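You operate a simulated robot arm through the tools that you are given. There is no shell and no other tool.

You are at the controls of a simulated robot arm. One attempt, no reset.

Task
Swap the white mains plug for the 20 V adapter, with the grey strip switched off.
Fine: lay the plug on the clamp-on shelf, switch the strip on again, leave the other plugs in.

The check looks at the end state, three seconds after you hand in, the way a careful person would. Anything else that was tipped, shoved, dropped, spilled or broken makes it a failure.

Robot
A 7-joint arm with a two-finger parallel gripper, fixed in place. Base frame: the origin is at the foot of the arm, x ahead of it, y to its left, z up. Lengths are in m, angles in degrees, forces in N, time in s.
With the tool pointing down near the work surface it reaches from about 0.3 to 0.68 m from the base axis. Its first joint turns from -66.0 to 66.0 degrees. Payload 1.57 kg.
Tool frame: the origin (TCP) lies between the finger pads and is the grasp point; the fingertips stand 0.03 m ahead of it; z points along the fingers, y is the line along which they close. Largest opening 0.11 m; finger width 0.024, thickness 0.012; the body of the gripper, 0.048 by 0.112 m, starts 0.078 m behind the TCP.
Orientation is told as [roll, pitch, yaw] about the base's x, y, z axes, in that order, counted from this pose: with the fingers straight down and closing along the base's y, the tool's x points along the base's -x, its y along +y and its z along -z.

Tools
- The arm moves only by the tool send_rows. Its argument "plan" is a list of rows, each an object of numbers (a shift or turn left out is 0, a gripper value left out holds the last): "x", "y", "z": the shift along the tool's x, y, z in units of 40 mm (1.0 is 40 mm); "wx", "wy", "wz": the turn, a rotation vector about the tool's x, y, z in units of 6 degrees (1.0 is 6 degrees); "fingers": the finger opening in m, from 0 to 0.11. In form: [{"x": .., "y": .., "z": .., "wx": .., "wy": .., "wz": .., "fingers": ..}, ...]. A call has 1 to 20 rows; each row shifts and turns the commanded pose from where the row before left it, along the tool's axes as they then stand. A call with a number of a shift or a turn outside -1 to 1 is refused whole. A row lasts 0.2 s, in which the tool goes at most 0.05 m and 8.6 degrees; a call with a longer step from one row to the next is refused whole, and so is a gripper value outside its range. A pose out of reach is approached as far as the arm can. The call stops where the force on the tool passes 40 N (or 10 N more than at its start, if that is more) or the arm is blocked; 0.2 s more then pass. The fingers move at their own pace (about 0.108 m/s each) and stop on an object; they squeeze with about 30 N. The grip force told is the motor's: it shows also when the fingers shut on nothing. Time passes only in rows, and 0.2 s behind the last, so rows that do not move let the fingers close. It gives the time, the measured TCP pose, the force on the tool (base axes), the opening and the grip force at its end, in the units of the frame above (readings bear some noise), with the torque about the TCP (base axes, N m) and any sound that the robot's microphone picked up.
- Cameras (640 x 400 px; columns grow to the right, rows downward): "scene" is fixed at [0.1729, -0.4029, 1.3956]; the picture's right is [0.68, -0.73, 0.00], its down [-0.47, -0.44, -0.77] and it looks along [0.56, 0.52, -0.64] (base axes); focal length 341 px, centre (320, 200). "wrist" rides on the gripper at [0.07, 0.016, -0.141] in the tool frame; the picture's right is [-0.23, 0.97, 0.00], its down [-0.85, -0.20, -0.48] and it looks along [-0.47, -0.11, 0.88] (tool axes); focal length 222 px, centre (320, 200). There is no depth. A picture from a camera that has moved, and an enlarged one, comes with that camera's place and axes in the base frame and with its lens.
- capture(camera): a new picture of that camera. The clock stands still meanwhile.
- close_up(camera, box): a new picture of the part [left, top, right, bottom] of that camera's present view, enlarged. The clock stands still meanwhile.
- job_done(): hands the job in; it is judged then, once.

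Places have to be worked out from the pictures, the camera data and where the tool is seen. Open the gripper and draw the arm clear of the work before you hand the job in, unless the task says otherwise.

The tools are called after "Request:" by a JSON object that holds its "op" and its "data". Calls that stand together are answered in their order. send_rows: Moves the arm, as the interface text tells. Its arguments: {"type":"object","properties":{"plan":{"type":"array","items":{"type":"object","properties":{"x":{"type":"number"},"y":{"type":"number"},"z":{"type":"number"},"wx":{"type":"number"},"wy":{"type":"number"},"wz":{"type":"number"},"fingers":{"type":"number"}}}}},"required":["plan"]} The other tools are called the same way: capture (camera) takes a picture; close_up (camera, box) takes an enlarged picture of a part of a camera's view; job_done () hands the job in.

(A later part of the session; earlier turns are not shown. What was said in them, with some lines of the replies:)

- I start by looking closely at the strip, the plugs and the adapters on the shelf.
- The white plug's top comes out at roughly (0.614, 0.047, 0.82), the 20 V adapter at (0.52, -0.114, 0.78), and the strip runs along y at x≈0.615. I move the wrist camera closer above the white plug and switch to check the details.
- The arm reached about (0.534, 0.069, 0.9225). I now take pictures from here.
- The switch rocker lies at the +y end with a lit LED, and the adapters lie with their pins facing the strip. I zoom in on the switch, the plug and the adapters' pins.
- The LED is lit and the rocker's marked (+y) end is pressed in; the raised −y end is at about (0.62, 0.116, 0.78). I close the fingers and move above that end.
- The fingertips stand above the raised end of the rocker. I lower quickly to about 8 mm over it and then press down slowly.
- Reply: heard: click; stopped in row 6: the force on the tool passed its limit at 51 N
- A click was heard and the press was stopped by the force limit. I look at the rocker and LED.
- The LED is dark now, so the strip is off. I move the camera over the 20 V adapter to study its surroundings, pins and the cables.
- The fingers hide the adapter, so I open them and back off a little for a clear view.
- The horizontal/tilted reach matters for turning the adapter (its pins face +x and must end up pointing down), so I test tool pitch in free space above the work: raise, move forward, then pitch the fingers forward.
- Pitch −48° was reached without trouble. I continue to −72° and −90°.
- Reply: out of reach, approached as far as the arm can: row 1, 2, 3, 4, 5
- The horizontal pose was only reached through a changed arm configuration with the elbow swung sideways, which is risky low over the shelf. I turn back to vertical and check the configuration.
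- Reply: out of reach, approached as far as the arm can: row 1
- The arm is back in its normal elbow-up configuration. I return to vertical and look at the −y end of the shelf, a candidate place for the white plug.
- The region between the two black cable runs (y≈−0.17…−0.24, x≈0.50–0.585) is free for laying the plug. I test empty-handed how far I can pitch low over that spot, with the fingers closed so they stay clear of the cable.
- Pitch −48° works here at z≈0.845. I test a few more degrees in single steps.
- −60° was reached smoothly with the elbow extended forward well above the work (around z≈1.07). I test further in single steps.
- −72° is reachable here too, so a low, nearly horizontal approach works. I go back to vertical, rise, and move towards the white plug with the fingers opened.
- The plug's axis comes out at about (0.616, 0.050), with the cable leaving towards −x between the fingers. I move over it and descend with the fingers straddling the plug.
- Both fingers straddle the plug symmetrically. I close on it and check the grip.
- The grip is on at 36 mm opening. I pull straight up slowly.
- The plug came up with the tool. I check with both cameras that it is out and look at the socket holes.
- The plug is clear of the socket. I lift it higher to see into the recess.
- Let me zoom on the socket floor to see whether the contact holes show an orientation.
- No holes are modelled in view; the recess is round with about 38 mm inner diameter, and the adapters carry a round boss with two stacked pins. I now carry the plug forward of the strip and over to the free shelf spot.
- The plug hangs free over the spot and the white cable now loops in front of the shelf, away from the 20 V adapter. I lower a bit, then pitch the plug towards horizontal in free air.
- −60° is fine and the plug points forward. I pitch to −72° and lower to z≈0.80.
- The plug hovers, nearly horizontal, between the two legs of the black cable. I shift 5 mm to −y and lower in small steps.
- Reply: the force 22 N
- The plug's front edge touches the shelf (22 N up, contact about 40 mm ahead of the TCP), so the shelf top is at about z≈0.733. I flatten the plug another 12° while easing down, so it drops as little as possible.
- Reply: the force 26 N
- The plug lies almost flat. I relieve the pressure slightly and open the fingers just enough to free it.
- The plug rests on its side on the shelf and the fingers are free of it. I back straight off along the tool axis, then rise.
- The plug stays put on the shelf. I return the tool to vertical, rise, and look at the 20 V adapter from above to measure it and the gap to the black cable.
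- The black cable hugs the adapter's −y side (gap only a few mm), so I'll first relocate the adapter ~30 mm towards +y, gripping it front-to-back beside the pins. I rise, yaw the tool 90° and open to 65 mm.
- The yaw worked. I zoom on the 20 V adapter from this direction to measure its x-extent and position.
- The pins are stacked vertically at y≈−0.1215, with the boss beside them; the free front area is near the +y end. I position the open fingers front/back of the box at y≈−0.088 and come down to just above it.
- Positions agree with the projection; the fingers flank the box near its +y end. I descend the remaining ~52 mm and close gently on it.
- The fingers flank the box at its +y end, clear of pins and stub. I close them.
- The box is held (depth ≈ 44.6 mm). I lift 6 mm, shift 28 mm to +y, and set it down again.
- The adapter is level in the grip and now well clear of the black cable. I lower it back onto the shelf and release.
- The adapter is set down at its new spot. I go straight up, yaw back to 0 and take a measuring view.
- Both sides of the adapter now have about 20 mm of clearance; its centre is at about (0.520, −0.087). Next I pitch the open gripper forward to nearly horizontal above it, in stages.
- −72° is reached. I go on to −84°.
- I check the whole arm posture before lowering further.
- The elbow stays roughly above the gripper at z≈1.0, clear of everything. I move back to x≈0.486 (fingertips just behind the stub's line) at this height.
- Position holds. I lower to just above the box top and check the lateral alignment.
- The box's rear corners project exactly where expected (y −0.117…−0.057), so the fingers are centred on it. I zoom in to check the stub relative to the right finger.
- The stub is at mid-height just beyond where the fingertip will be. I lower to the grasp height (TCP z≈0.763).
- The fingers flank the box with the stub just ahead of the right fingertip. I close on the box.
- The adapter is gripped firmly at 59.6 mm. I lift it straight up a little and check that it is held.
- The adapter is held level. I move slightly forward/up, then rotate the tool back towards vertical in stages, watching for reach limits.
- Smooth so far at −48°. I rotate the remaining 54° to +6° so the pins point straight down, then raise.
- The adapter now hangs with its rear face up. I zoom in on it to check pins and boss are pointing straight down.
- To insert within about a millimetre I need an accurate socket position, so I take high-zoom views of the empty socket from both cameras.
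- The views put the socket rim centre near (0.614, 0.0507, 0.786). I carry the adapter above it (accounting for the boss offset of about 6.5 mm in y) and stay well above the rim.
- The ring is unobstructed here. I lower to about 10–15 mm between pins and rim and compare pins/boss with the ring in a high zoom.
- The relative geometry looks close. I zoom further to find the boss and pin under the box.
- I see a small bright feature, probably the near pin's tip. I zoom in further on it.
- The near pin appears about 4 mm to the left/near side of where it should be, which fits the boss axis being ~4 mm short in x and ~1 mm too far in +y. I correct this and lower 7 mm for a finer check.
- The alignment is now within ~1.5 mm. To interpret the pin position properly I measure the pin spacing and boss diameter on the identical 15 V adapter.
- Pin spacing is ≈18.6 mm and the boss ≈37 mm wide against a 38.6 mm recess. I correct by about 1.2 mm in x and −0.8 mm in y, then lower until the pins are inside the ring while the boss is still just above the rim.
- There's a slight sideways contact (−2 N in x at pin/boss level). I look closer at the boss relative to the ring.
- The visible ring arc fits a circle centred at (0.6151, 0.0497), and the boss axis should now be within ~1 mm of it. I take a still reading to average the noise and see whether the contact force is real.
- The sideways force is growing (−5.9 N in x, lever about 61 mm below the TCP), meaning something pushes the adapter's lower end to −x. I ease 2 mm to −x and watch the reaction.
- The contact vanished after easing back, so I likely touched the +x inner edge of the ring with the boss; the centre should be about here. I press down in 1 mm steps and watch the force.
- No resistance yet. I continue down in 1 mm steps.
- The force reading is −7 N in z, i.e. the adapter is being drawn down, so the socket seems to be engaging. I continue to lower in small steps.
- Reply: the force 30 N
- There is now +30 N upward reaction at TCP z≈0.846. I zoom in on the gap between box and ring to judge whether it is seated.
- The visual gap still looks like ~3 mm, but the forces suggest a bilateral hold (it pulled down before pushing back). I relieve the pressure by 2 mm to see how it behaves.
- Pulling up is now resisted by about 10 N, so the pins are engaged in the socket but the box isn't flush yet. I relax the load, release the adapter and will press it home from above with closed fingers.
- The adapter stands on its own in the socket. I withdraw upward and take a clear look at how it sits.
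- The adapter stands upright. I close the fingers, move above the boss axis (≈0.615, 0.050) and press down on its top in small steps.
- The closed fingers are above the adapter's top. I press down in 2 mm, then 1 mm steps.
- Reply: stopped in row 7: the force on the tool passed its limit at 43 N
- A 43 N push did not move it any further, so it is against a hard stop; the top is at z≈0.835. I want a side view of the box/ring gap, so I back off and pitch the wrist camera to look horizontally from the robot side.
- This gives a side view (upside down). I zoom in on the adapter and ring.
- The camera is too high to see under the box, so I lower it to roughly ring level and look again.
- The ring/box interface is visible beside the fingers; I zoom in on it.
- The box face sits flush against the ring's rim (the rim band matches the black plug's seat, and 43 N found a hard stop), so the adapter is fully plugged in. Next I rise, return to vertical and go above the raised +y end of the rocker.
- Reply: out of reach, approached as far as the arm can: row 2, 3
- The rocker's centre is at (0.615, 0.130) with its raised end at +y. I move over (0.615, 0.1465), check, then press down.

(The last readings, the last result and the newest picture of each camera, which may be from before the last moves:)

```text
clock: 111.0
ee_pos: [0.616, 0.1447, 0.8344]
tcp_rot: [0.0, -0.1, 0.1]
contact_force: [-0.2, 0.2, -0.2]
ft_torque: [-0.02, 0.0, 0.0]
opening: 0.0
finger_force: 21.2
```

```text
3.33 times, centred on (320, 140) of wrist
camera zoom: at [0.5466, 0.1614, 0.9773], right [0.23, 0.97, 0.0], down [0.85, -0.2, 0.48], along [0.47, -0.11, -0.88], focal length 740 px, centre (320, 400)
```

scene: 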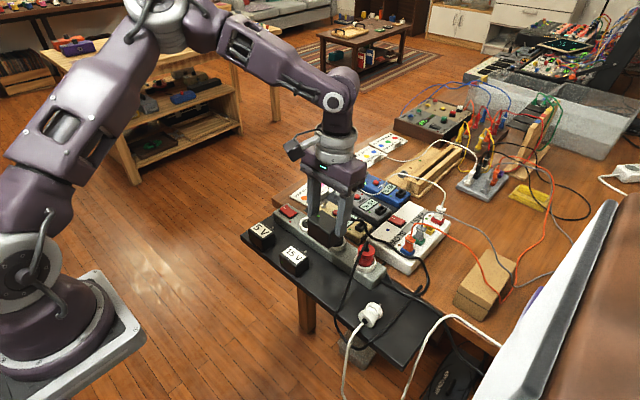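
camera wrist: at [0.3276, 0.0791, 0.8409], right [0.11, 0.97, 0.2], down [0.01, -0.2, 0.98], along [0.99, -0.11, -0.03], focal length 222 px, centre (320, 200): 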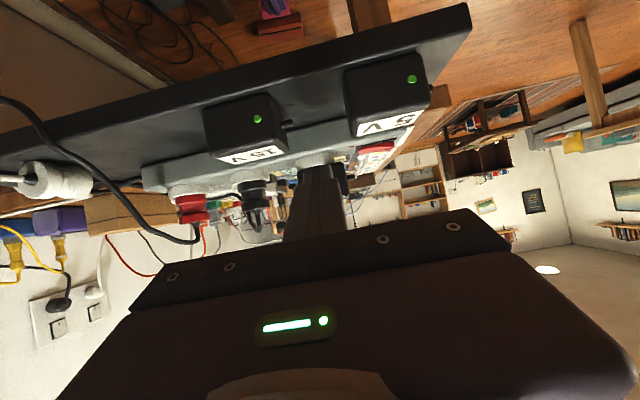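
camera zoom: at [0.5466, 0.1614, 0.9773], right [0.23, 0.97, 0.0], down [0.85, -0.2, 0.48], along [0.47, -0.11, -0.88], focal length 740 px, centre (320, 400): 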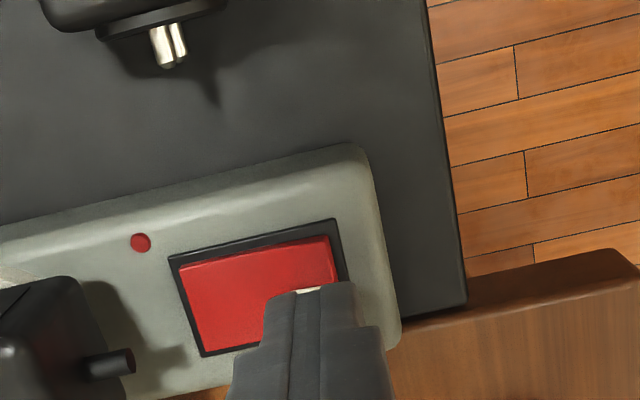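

The fingertips stand over the marked (+y) end. I press down in small steps.

Request:
{"op": "send_rows", "data": {"plan": [{"z": 0.2}, {"z": 0.1}, {"z": 0.08}, {"z": 0.08}, {"z": 0.08}, {"z": 0.08}, {"z": 0}]}}

Request:
{"op": "close_up", "data": {"camera": "scene", "box": [260, 170, 340, 230]}}

```text
clock: 112.6
ee_pos: [0.6166, 0.1465, 0.8139]
tcp_rot: [0.0, -0.2, 0.0]
contact_force: [-3.9, -0.3, 13.0]
ft_torque: [-0.13, 0.19, -0.07]
opening: 0.0
finger_force: 21.4
heard: click
```

```text
6.67 times, centred on (300, 200) of scene
camera zoom: at [0.1726, -0.4029, 1.3956], right [0.68, -0.73, 0.0], down [-0.47, -0.44, -0.77], along [0.56, 0.52, -0.64], focal length 2272 px, centre (453, 200)
```

zoom: 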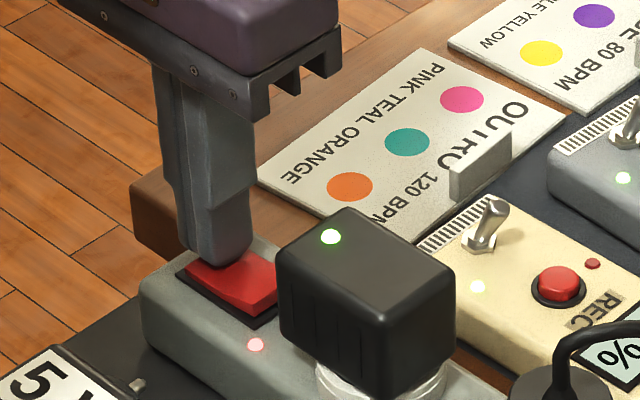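

A click, the strip's LED is lit and the adapter's own LED now glows, so it is powered. I withdraw straight up and away from the work.

Request:
{"op": "send_rows", "data": {"plan": [{"z": -0.3}, {"z": -0.8}, {"z": -0.9}, {"z": -0.9}, {"x": 0.8, "z": -0.6, "y": -0.5}, {"x": 0.8, "z": -0.6, "y": -0.5}, {"x": 0.8, "z": -0.6, "y": -0.5}, {"x": 0.8, "z": -0.6, "y": -0.5}, {"x": 0.8, "y": -0.5, "fingers": 0.08}, {"x": 0.6, "y": -0.5}, {"x": 0}, {"x": 0}]}}

Request:
{"op": "capture", "data": {"camera": "scene"}}

Request:
{"op": "close_up", "data": {"camera": "scene", "box": [240, 180, 400, 280]}}

Request:
{"op": "close_up", "data": {"camera": "scene", "box": [280, 240, 440, 360]}}

Request:
{"op": "capture", "data": {"camera": "wrist"}}

```text
clock: 115.2
ee_pos: [0.4318, 0.0274, 1.0219]
tcp_rot: [-0.1, -0.2, 0.0]
contact_force: [-0.7, -0.3, 0.2]
ft_torque: [-0.04, -0.01, -0.02]
opening: 0.08
finger_force: 0.1
```

```text
taken
```

scene: 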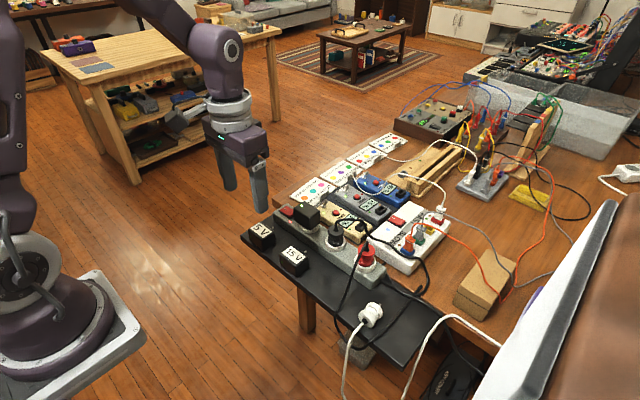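

```text
4.00 times, centred on (320, 230) of scene
camera zoom: at [0.1729, -0.4029, 1.3956], right [0.68, -0.73, 0.0], down [-0.47, -0.44, -0.77], along [0.56, 0.52, -0.64], focal length 1363 px, centre (320, 80)
```

zoom: 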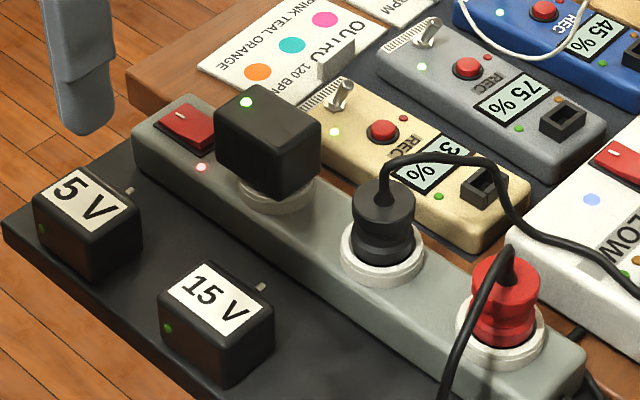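

```text
3.33 times, centred on (360, 300) of scene
camera zoom: at [0.1729, -0.4029, 1.3956], right [0.68, -0.73, 0.0], down [-0.47, -0.44, -0.77], along [0.56, 0.52, -0.64], focal length 1136 px, centre (187, -133)
```

zoom: 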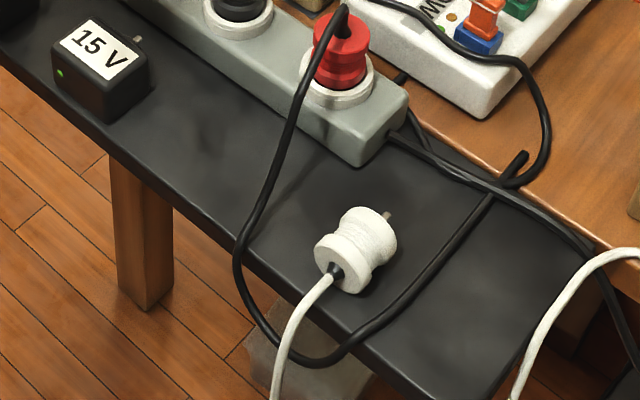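

```text
taken
camera wrist: at [0.3619, 0.0434, 1.164], right [0.23, 0.97, 0.0], down [0.85, -0.2, 0.48], along [0.47, -0.11, -0.88], focal length 222 px, centre (320, 200)
```

wrist: 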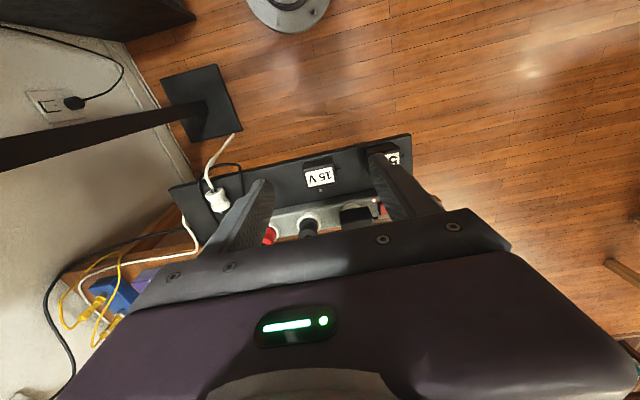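

The final views show the 20 V adapter seated with its LED glowing and the strip's LED on. The black and red plugs are still in, the 5 V and 15 V adapters are where they were, and the white plug lies on the clamp-on shelf. The gripper is open and clear of the work, so I hand the job in.

Request:
{"op": "job_done", "data": {}}

```text
The job is handed in.
```

The white mains plug is out and the 20 V adapter is in its socket. I did the swap with the grey strip switched off, then switched the strip on again, and the job is handed in.

- **Adapter:** it sits flush on the socket rim, a 43 N push moved it no further, and its own LED lit when the strip came on.
- **White plug:** it lies on its side on the clamp-on shelf, with its cable hanging over the front edge.
- **Strip:** the switch clicked both times, and the strip's LED is lit again.
- **Other plugs:** the black and red plugs are still in, and the 5 V and 15 V adapters look untouched.

Before lifting the 20 V adapter I moved it about 28 mm along the shelf, because the red plug's cable was too close to grip past. The gripper is open and the arm is clear of the work.
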